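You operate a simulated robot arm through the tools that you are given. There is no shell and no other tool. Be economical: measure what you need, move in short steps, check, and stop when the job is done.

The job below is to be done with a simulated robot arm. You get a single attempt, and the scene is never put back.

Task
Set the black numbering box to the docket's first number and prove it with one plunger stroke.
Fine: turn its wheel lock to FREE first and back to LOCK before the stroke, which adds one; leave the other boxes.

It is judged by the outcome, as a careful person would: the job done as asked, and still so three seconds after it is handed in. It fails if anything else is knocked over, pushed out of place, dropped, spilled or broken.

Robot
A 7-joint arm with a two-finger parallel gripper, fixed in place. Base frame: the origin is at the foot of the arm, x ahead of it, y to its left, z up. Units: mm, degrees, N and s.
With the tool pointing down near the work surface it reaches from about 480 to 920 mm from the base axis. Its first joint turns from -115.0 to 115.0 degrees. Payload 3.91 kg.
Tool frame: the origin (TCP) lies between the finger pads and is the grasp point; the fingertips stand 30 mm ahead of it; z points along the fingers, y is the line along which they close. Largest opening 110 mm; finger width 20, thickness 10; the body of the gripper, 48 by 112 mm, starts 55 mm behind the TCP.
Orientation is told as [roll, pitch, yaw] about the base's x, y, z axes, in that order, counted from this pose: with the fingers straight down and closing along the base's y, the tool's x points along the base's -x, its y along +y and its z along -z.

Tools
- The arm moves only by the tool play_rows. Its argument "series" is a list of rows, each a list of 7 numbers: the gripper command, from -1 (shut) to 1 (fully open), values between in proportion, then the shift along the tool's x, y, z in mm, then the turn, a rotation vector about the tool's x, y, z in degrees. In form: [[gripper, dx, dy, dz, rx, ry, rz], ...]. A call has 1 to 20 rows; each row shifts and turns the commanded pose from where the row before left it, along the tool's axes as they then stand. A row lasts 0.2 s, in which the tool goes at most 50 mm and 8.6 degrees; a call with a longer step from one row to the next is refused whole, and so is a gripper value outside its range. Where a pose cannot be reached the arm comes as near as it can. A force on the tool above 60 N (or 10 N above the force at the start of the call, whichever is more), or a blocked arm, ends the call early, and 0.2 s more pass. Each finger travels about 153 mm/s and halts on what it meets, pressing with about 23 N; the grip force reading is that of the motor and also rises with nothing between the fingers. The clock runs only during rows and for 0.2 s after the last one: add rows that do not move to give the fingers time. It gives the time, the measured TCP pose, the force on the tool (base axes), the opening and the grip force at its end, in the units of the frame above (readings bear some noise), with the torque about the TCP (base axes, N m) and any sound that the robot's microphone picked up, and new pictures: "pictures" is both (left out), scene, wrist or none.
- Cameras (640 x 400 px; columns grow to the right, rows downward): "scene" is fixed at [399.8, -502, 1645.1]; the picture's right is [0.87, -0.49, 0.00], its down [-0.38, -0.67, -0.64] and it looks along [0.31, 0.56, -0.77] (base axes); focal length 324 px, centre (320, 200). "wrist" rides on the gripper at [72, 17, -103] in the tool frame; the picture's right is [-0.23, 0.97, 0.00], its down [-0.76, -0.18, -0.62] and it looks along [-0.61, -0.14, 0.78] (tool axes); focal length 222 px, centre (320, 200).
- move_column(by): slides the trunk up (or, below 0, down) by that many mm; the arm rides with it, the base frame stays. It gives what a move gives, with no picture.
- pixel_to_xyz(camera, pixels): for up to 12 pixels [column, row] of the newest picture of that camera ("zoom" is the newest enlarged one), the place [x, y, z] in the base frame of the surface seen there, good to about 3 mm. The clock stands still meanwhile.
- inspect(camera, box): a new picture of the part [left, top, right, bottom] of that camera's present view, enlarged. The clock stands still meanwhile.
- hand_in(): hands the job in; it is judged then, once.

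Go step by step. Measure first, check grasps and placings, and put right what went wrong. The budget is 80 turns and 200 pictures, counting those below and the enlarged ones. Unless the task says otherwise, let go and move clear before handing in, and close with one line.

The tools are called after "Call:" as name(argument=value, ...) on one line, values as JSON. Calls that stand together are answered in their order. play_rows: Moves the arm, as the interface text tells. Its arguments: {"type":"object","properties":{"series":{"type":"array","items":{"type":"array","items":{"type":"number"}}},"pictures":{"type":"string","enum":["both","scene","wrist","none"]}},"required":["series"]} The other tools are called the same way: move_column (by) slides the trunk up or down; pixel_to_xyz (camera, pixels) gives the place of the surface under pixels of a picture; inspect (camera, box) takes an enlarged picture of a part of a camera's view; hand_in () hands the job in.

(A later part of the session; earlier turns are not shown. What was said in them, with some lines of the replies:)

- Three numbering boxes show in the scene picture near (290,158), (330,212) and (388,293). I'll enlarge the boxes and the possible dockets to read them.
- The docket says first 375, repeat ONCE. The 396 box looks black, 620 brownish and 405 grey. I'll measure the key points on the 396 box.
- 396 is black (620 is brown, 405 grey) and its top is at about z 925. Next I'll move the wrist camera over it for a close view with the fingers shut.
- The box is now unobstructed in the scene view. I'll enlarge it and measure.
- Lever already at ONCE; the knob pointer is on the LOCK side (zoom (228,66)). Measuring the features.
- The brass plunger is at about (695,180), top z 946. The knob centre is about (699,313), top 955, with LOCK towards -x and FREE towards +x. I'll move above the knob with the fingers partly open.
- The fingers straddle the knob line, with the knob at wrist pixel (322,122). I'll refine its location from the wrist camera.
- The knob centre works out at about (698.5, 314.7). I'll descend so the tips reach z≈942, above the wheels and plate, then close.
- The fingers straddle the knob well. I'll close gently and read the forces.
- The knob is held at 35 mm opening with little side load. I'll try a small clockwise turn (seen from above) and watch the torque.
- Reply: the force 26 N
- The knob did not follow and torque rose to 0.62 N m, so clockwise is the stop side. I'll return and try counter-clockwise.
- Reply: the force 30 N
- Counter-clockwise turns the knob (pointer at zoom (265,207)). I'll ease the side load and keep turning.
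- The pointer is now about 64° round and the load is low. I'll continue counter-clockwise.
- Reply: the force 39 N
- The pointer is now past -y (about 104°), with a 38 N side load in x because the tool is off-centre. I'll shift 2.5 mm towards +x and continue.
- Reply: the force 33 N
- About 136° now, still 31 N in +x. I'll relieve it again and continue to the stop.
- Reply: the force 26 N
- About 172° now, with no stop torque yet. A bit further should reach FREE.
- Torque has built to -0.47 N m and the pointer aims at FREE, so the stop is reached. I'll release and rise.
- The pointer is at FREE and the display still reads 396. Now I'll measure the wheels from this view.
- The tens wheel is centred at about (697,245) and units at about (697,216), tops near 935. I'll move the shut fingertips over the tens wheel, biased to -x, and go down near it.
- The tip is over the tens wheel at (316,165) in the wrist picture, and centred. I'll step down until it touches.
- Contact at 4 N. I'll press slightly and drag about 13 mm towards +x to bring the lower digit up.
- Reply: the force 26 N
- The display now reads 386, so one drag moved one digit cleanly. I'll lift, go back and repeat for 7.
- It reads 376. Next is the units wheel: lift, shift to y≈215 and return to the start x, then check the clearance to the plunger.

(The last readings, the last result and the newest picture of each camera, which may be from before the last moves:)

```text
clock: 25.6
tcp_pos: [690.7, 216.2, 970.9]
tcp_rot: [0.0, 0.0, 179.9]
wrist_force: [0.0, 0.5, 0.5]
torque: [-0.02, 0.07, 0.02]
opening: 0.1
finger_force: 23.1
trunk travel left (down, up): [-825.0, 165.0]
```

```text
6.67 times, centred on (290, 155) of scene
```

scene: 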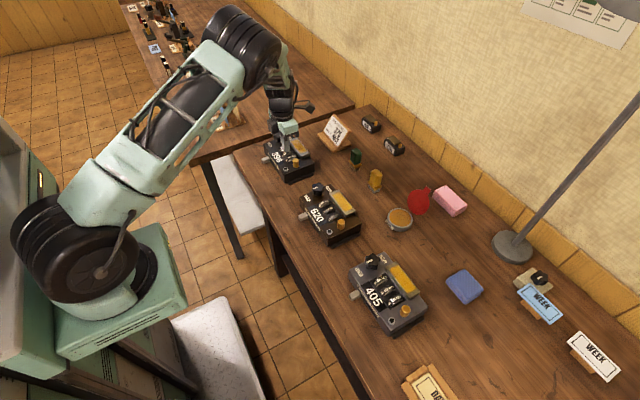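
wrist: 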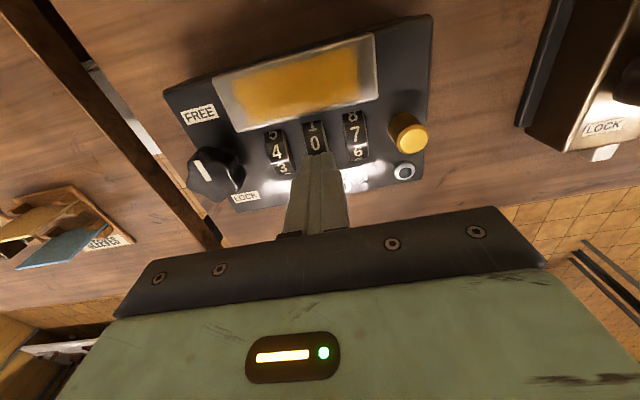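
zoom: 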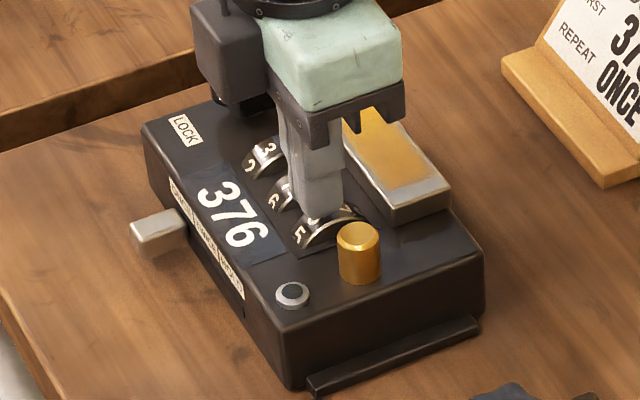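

Clear of the plunger and centred on the units wheel. I'll repeat the same drag with the same press, then lift.

Call:
play_rows(series=[[-1, 0, 0, 4, 0, 0, 0], [-1, 0, 0, 2, 0, 0, 0], [-1, 0, 0, 2, 0, 0, 0], [-1, 3, 0, 0, 0, 0, 0], [-1, 3, 0, 0, 0, 0, 0], [-1, 3, 0, 0, 0, 0, 0], [-1, 3, 0, 0, 0, 0, 0], [-1, 1, 0, 0, 0, 0, 0], [-1, 0, 0, 0, 0, 0, 0], [-1, 0, 0, -8, 0, 0, 0]], pictures="none")

Call:
inspect(camera="scene", box=[258, 125, 322, 185])

```text
clock: 27.8
tcp_pos: [702.6, 215.1, 968.3]
tcp_rot: [0.1, -0.2, -180.1]
wrist_force: [-0.1, 0.1, -0.2]
torque: [-0.04, 0.01, -0.02]
opening: 0.0
finger_force: 22.5
trunk travel left (down, up): [-825.0, 165.0]
```

```text
6.67 times, centred on (290, 155) of scene
```

zoom: 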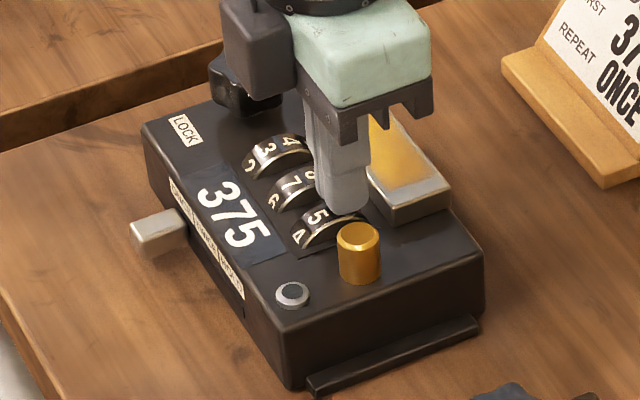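

The display reads 375. Now I'll go back over the knob in the pose where I released it.

Call:
play_rows(series=[[-1, 0, 0, -25, 0, 0, 0], [-1, 0, 0, -35, 0, 0, 0], [-0.1, -1, -35, 0, 0, 0, 0], [-0.1, -1, -35, 0, 0, 0, 0], [-0.1, 0, -30.8, 0, 0, 0, 0], [-0.1, 0, 0, 0, 0, 0, 7.9], [-0.1, 0, 0, 20, 0, 0, 0], [-0.1, 0, 0, 20, 0, 0, 0], [-0.1, 0, 0, 0, 0, 0, 0]], pictures="none")

Call:
inspect(camera="wrist", box=[230, 80, 430, 220])

```text
clock: 29.8
tcp_pos: [703.7, 317.5, 990.3]
tcp_rot: [-0.1, 0.1, 171.9]
wrist_force: [0.5, -0.3, 0.7]
torque: [0.03, 0.02, -0.04]
opening: 49.4
finger_force: 0.1
trunk travel left (down, up): [-825.0, 165.0]
```

```text
2.86 times, centred on (330, 150) of wrist
```

zoom: 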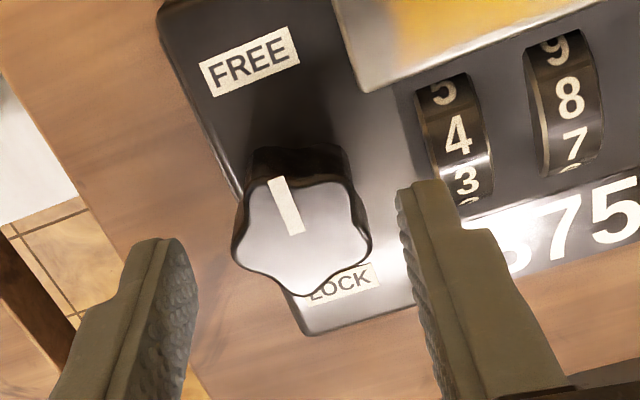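

The fingers are well centred on the knob. I'll descend and close.

Call:
play_rows(series=[[-0.1, -1.5, 0.5, 10, 0, 0, 0], [-0.1, 0, 0, 9, 0, 0, 0], [-0.25, 0, 0, 0, 0, 0, 0], [-0.35, 0, 0, 0, 0, 0, 0], [-1, 0, 0, 0, 0, 0, 0], [-1, 0, 0, 0, 0, 0, 0]], pictures="none")

```text
clock: 31.2
tcp_pos: [702.9, 316.8, 971.6]
tcp_rot: [0.1, 0.0, 172.0]
wrist_force: [-2.6, -6.2, -2.0]
torque: [0.0, -0.05, -0.02]
opening: 35.6
finger_force: 45.1
trunk travel left (down, up): [-825.0, 165.0]
```

Gripped with low side load. Now I'll turn clockwise in stages.

Call:
play_rows(series=[[-1, 0, 0, 0, 0, 0, 8], [-1, 0, 0, 0, 0, 0, 8], [-1, 0, 0, 0, 0, 0, 8], [-1, 0, 0, 0, 0, 0, 8], [-1, 0, 0, 0, 0, 0, 8], [-1, 0, 0, 0, 0, 0, 0]], pictures="none")

Call:
inspect(camera="scene", box=[250, 115, 314, 155])

```text
clock: 32.6
tcp_pos: [701.8, 315.8, 971.0]
tcp_rot: [0.1, 0.2, 132.0]
wrist_force: [1.1, -13.2, -7.8]
torque: [0.13, -0.13, 0.0]
opening: 35.7
finger_force: 44.8
trunk travel left (down, up): [-825.0, 165.0]
```

```text
10.00 times, centred on (282, 135) of scene
```

zoom: 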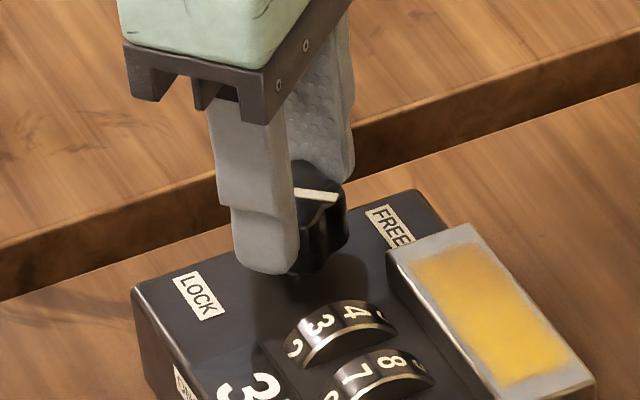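

Turning well (pointer at zoom (315,195)). Small centring shift, then continue.

Call:
play_rows(series=[[-1, 0.7, 0.7, 0, 0, 0, 8], [-1, 0, 0, 0, 0, 0, 8], [-1, 0, 0, 0, 0, 0, 8], [-1, 0, 0, 0, 0, 0, 8], [-1, 0, 0, 0, 0, 0, 8], [-1, 0, 0, 0, 0, 0, 0]], pictures="none")

```text
clock: 34.0
tcp_pos: [700.3, 313.7, 970.7]
tcp_rot: [0.1, 0.1, 92.0]
wrist_force: [-5.1, -11.3, -16.3]
torque: [0.07, -0.05, 0.04]
opening: 35.7
finger_force: 45.1
trunk travel left (down, up): [-825.0, 165.0]
```

Call:
play_rows(series=[[-1, 1, 0.4, 1, 0, 0, 8], [-1, 0, 0, 0, 0, 0, 8], [-1, 0, 0, 0, 0, 0, 8], [-1, 0, 0, 0, 0, 0, 8], [-1, 0, 0, 0, 0, 0, 8], [-1, 0, 0, 0, 0, 0, 0]], pictures="none")

Call:
inspect(camera="scene", box=[250, 115, 314, 155])

```text
clock: 35.4
tcp_pos: [699.8, 314.0, 971.2]
tcp_rot: [-0.1, 0.1, 52.0]
wrist_force: [-19.5, -10.4, -6.9]
torque: [-0.58, 0.23, 0.03]
opening: 35.8
finger_force: 44.7
trunk travel left (down, up): [-825.0, 165.0]
```

```text
10.00 times, centred on (282, 135) of scene
```

zoom: 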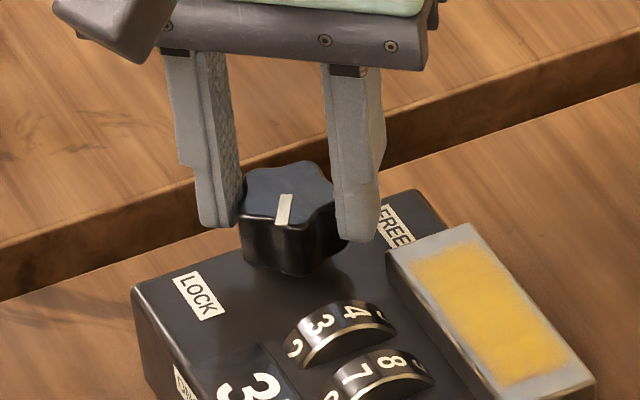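

About 60° left. Relieve the side load and continue.

Call:
play_rows(series=[[-1, 1.5, 0.7, 0, 0, 0, 0], [-1, 0, 0, 0, 0, 0, 8], [-1, 0, 0, 0, 0, 0, 8], [-1, 0, 0, 0, 0, 0, 8], [-1, 0, 0, 0, 0, 0, 8], [-1, 0, 0, 0, 0, 0, 8], [-1, 0, 0, 0, 0, 0, 0]], pictures="none")

Call:
inspect(camera="wrist", box=[230, 80, 430, 220])

```text
clock: 37.0
tcp_pos: [698.7, 315.0, 970.7]
tcp_rot: [0.2, 0.1, 12.0]
wrist_force: [-17.7, 11.6, -11.3]
torque: [-0.1, 0.49, 0.02]
opening: 35.8
finger_force: 45.5
trunk travel left (down, up): [-825.0, 165.0]
```

```text
2.86 times, centred on (330, 150) of wrist
```

zoom: 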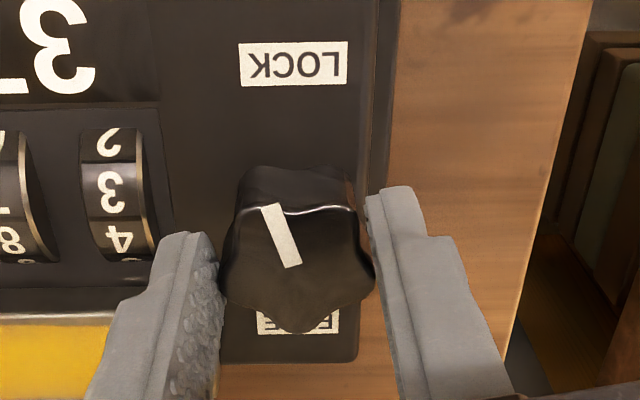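

About 20° left to LOCK. Continue until the stop torque shows.

Call:
play_rows(series=[[-1, 1.2, 1, 0.5, 0, 0, 6], [-1, 0, 0, 0, 0, 0, 6], [-1, 0, 0, 0, 0, 0, 6], [-1, 0, 0, 0, 0, 0, 0]], pictures="none")

Call:
inspect(camera="wrist", box=[230, 80, 430, 220])

```text
clock: 38.0
tcp_pos: [698.5, 316.2, 971.6]
tcp_rot: [0.0, 0.0, -6.0]
wrist_force: [-11.5, 12.0, -7.3]
torque: [0.26, 1.22, 0.11]
opening: 35.8
finger_force: 45.0
trunk travel left (down, up): [-825.0, 165.0]
```

```text
2.86 times, centred on (330, 150) of wrist
```

zoom: 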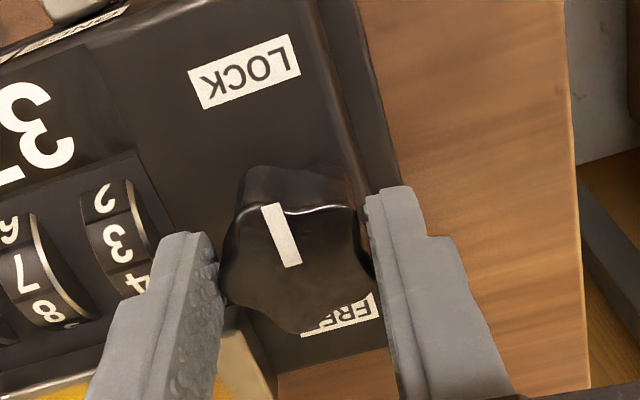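

Call:
play_rows(series=[[-1, 0, 0, 0, 0, 0, 4], [-1, 0, 0, 0, 0, 0, 4], [-1, 0, 0, 0, 0, 0, 0]], pictures="none")

Call:
inspect(camera="wrist", box=[230, 80, 430, 220])

```text
clock: 38.8
tcp_pos: [698.7, 316.7, 971.0]
tcp_rot: [0.1, -0.2, -13.9]
wrist_force: [0.0, 20.3, -7.2]
torque: [0.3, -0.64, 0.57]
opening: 36.2
finger_force: 44.8
trunk travel left (down, up): [-825.0, 165.0]
```

```text
2.86 times, centred on (330, 150) of wrist
```

zoom: 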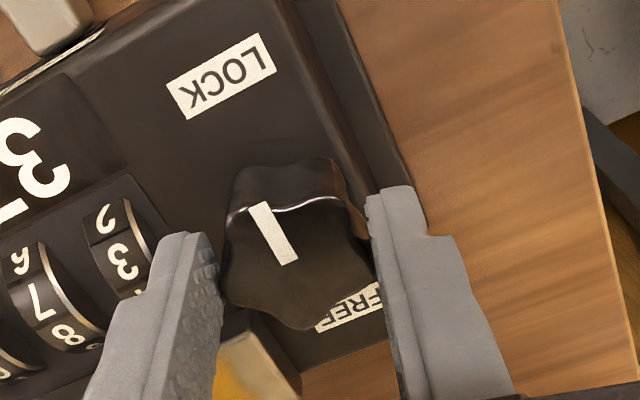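

Torque is 0.57 N m, so the LOCK stop is reached. Release, rise and verify.

Call:
play_rows(series=[[-0.2, 0, 0, 0, 0, 0, 0], [-0.1, 0, 0, 0, 0, 0, 0], [-0.1, 0, 0, -15, 0, 0, 0], [-0.1, 0, 0, -20, 0, 0, 0], [-0.1, 0, 0, -25, 0, 0, -7], [-1, 0, 0, 0, 0, 0, -7], [-1, 0, 0, 0, 0, 0, 0]], pictures="wrist")

Call:
inspect(camera="scene", box=[258, 125, 322, 185])

```text
clock: 40.4
tcp_pos: [697.1, 313.8, 1031.3]
tcp_rot: [0.0, 0.0, 0.1]
wrist_force: [-0.6, 0.1, 0.5]
torque: [0.0, -0.01, 0.0]
opening: 0.0
finger_force: 22.9
trunk travel left (down, up): [-825.0, 165.0]
```

wrist: 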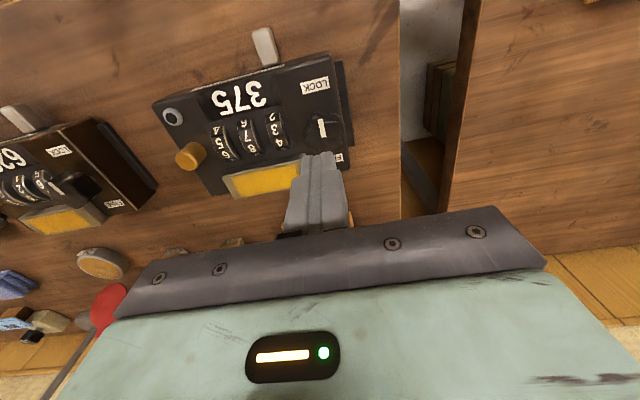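

```text
6.67 times, centred on (290, 155) of scene
```

zoom: 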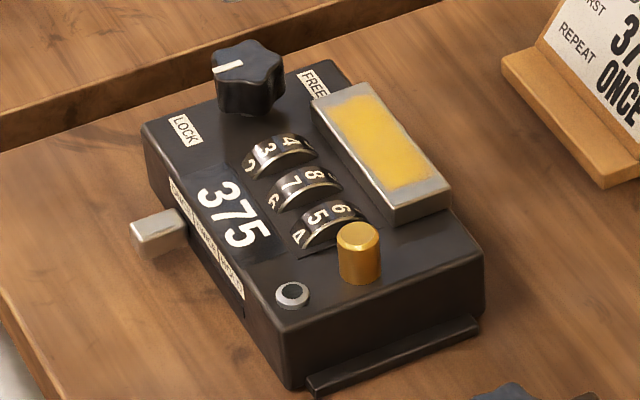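

Locked at 375 with the lever on ONCE. The brass post looks like the plunger, so I'll measure it and the finger clearance.

Call:
inspect(camera="wrist", box=[150, 90, 250, 190])

Call:
pixel_to_xyz(camera="wrist", pixels=[[189, 158], [182, 158], [184, 163], [196, 160], [188, 166], [186, 152]])

Call:
pixel_to_xyz(camera="scene", pixels=[[295.6, 160.2], [293.2, 160], [298.2, 160.2], [295.6, 159.2], [295.6, 161.8]])

```text
4.00 times, centred on (200, 140) of wrist
```

zoom: 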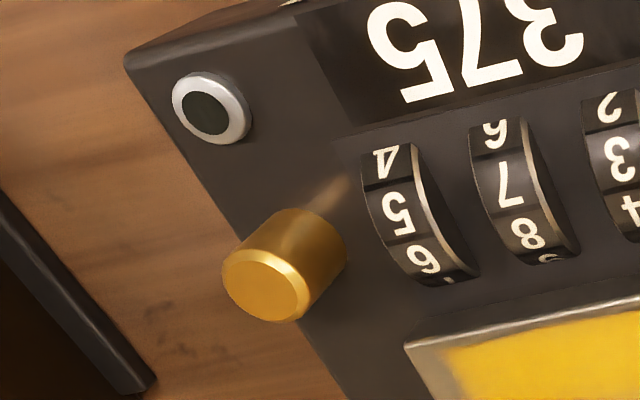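

```text
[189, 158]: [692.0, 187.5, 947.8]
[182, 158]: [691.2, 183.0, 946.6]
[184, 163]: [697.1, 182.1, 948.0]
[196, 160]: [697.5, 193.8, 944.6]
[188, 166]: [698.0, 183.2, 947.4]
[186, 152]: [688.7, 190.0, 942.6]
```

```text
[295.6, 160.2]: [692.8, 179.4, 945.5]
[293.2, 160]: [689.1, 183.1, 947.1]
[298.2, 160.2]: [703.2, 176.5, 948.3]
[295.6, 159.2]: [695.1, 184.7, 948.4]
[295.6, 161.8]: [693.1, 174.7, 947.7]
```

The plunger centre is about (695,183), top z 947. I'll move above it and down to about 4 mm clearance.

Call:
play_rows(series=[[-1, 2, -33, 0, 0, 0, 0], [-1, 0, -33, 0, 0, 0, 0], [-1, 0, -33, 0, 0, 0, 0], [-1, 0, -32, 0, 0, 0, 0], [-1, 0, 0, 25, 0, 0, 0], [-1, 0, 0, 23, 0, 0, 0], [-1, 0, 0, 0, 0, 0, 0]], pictures="none")

Call:
inspect(camera="scene", box=[258, 125, 322, 185])

Call:
inspect(camera="wrist", box=[230, 80, 430, 220])

```text
clock: 42.0
tcp_pos: [695.3, 183.2, 981.4]
tcp_rot: [0.1, 0.1, 0.0]
wrist_force: [0.2, 0.9, 0.4]
torque: [0.0, 0.0, -0.02]
opening: 0.2
finger_force: 22.8
trunk travel left (down, up): [-825.0, 165.0]
```

```text
6.67 times, centred on (290, 155) of scene
```

zoom: 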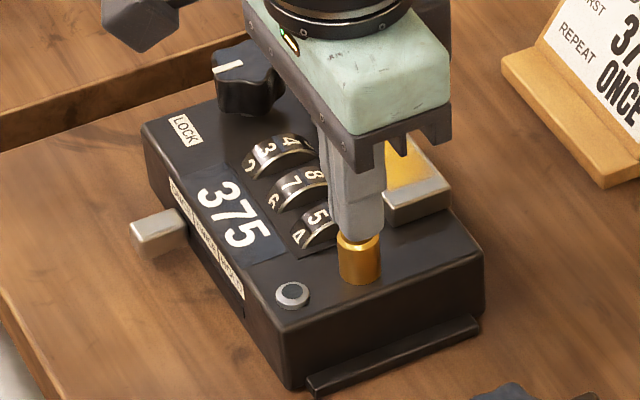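

```text
2.86 times, centred on (330, 150) of wrist
```

zoom: 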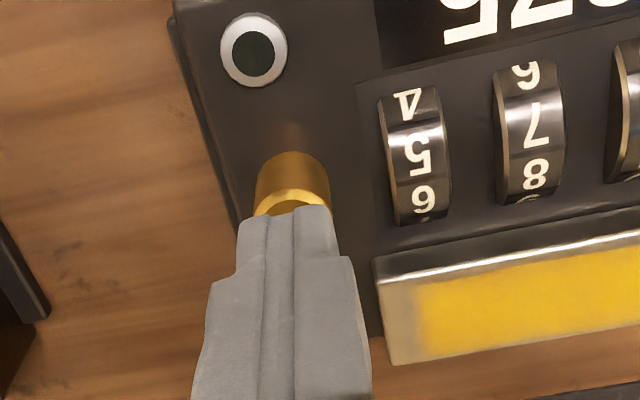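

Aligned over the plunger. I'll press in one continuous stroke, checking force and display as I go.

Call:
play_rows(series=[[-1, 0, 0, 2, 0, 0, 0], [-1, 0, 0, 2, 0, 0, 0], [-1, 0, 0, 2, 0, 0, 0], [-1, 0, 0, 2, 0, 0, 0]], pictures="none")

Call:
inspect(camera="scene", box=[258, 125, 322, 185])

```text
clock: 43.0
tcp_pos: [695.7, 182.9, 975.0]
tcp_rot: [0.0, 0.0, 0.2]
wrist_force: [-1.7, 0.8, 2.8]
torque: [0.01, 0.05, -0.03]
opening: 0.1
finger_force: 23.1
trunk travel left (down, up): [-825.0, 165.0]
```

```text
6.67 times, centred on (290, 155) of scene
```

zoom: 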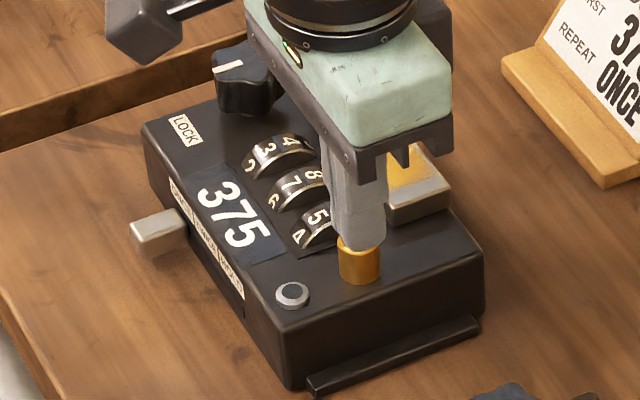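

Contact at 2.8 N with the plunger moving slightly. Continuing the same stroke.

Call:
play_rows(series=[[-1, 0, 0, 2, 0, 0, 0], [-1, 0, 0, 2, 0, 0, 0], [-1, 0, 0, 2, 0, 0, 0]], pictures="none")

Call:
inspect(camera="scene", box=[258, 125, 322, 185])

```text
clock: 43.8
tcp_pos: [697.8, 183.3, 968.9]
tcp_rot: [0.0, 0.0, -0.1]
wrist_force: [-0.3, -1.5, 10.4]
torque: [-0.03, 0.02, 0.0]
opening: 0.0
finger_force: 22.6
trunk travel left (down, up): [-825.0, 165.0]
heard: click, click
```

```text
6.67 times, centred on (290, 155) of scene
```

zoom: 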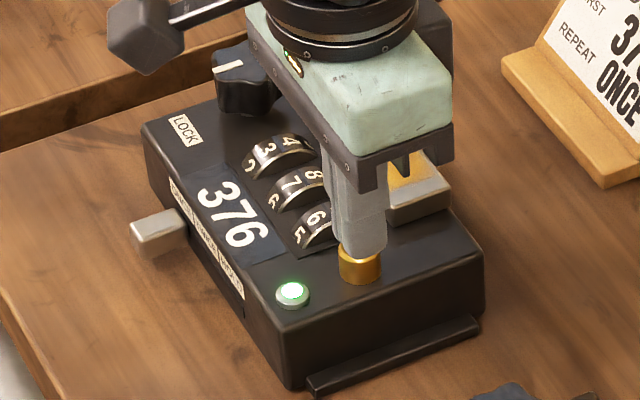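

The box clicked, the display reads 376 and the lamp at (293,293) is green. I'll lift straight off and move clear.

Call:
play_rows(series=[[-1, 0, 0, -10, 0, 0, 0], [-1, 0, 0, -20, 0, 0, 0], [-1, 0, 0, -40, 0, 0, 0], [-1, 10, 0, -40, 0, 0, 0], [-1, 40, 0, -20, 0, 0, 0], [-1, 40, 0, 0, 0, 0, 0], [-1, 0, 0, 0, 0, 0, 0]], pictures="scene")

Call:
inspect(camera="scene", box=[258, 125, 322, 185])

Call:
inspect(camera="wrist", box=[160, 60, 480, 260])

```text
clock: 45.4
tcp_pos: [605.5, 187.3, 1098.5]
tcp_rot: [-0.1, 0.0, 0.1]
wrist_force: [0.0, -1.0, -0.6]
torque: [-0.01, -0.03, -0.02]
opening: 0.0
finger_force: 23.3
trunk travel left (down, up): [-825.0, 165.0]
```

scene: 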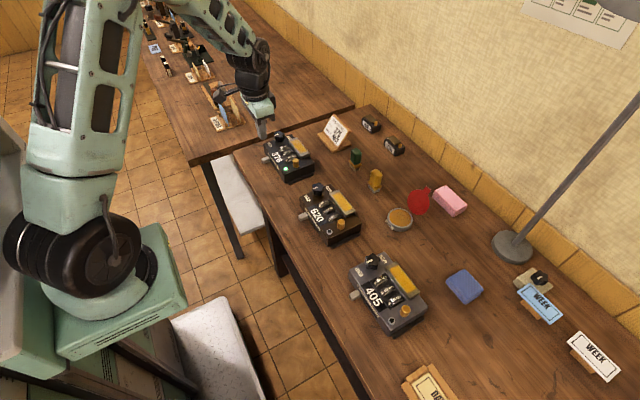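

```text
6.67 times, centred on (290, 155) of scene
```

zoom: 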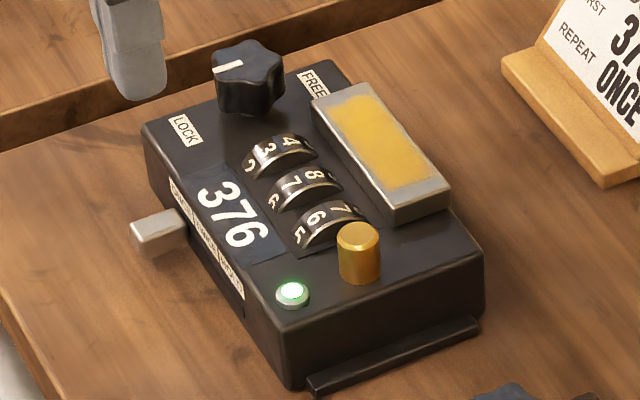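

```text
2.00 times, centred on (320, 160) of wrist
```

zoom: 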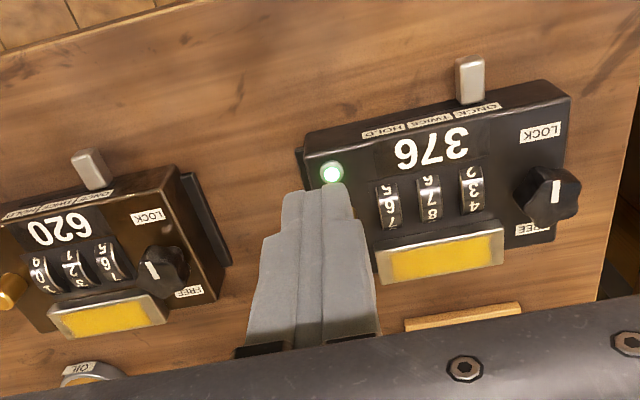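

The black box shows 376 with the lamp green, the lock at LOCK and the lever at ONCE. The other boxes still read 620 and 405 and the arm is clear, so I'm handing in.

Call:
hand_in()

```text
The job is handed in.
```

I set the black box to 375, turned its lock back to LOCK and gave the plunger one stroke; it now reads 376 with its lamp green, and I didn't touch the other boxes.
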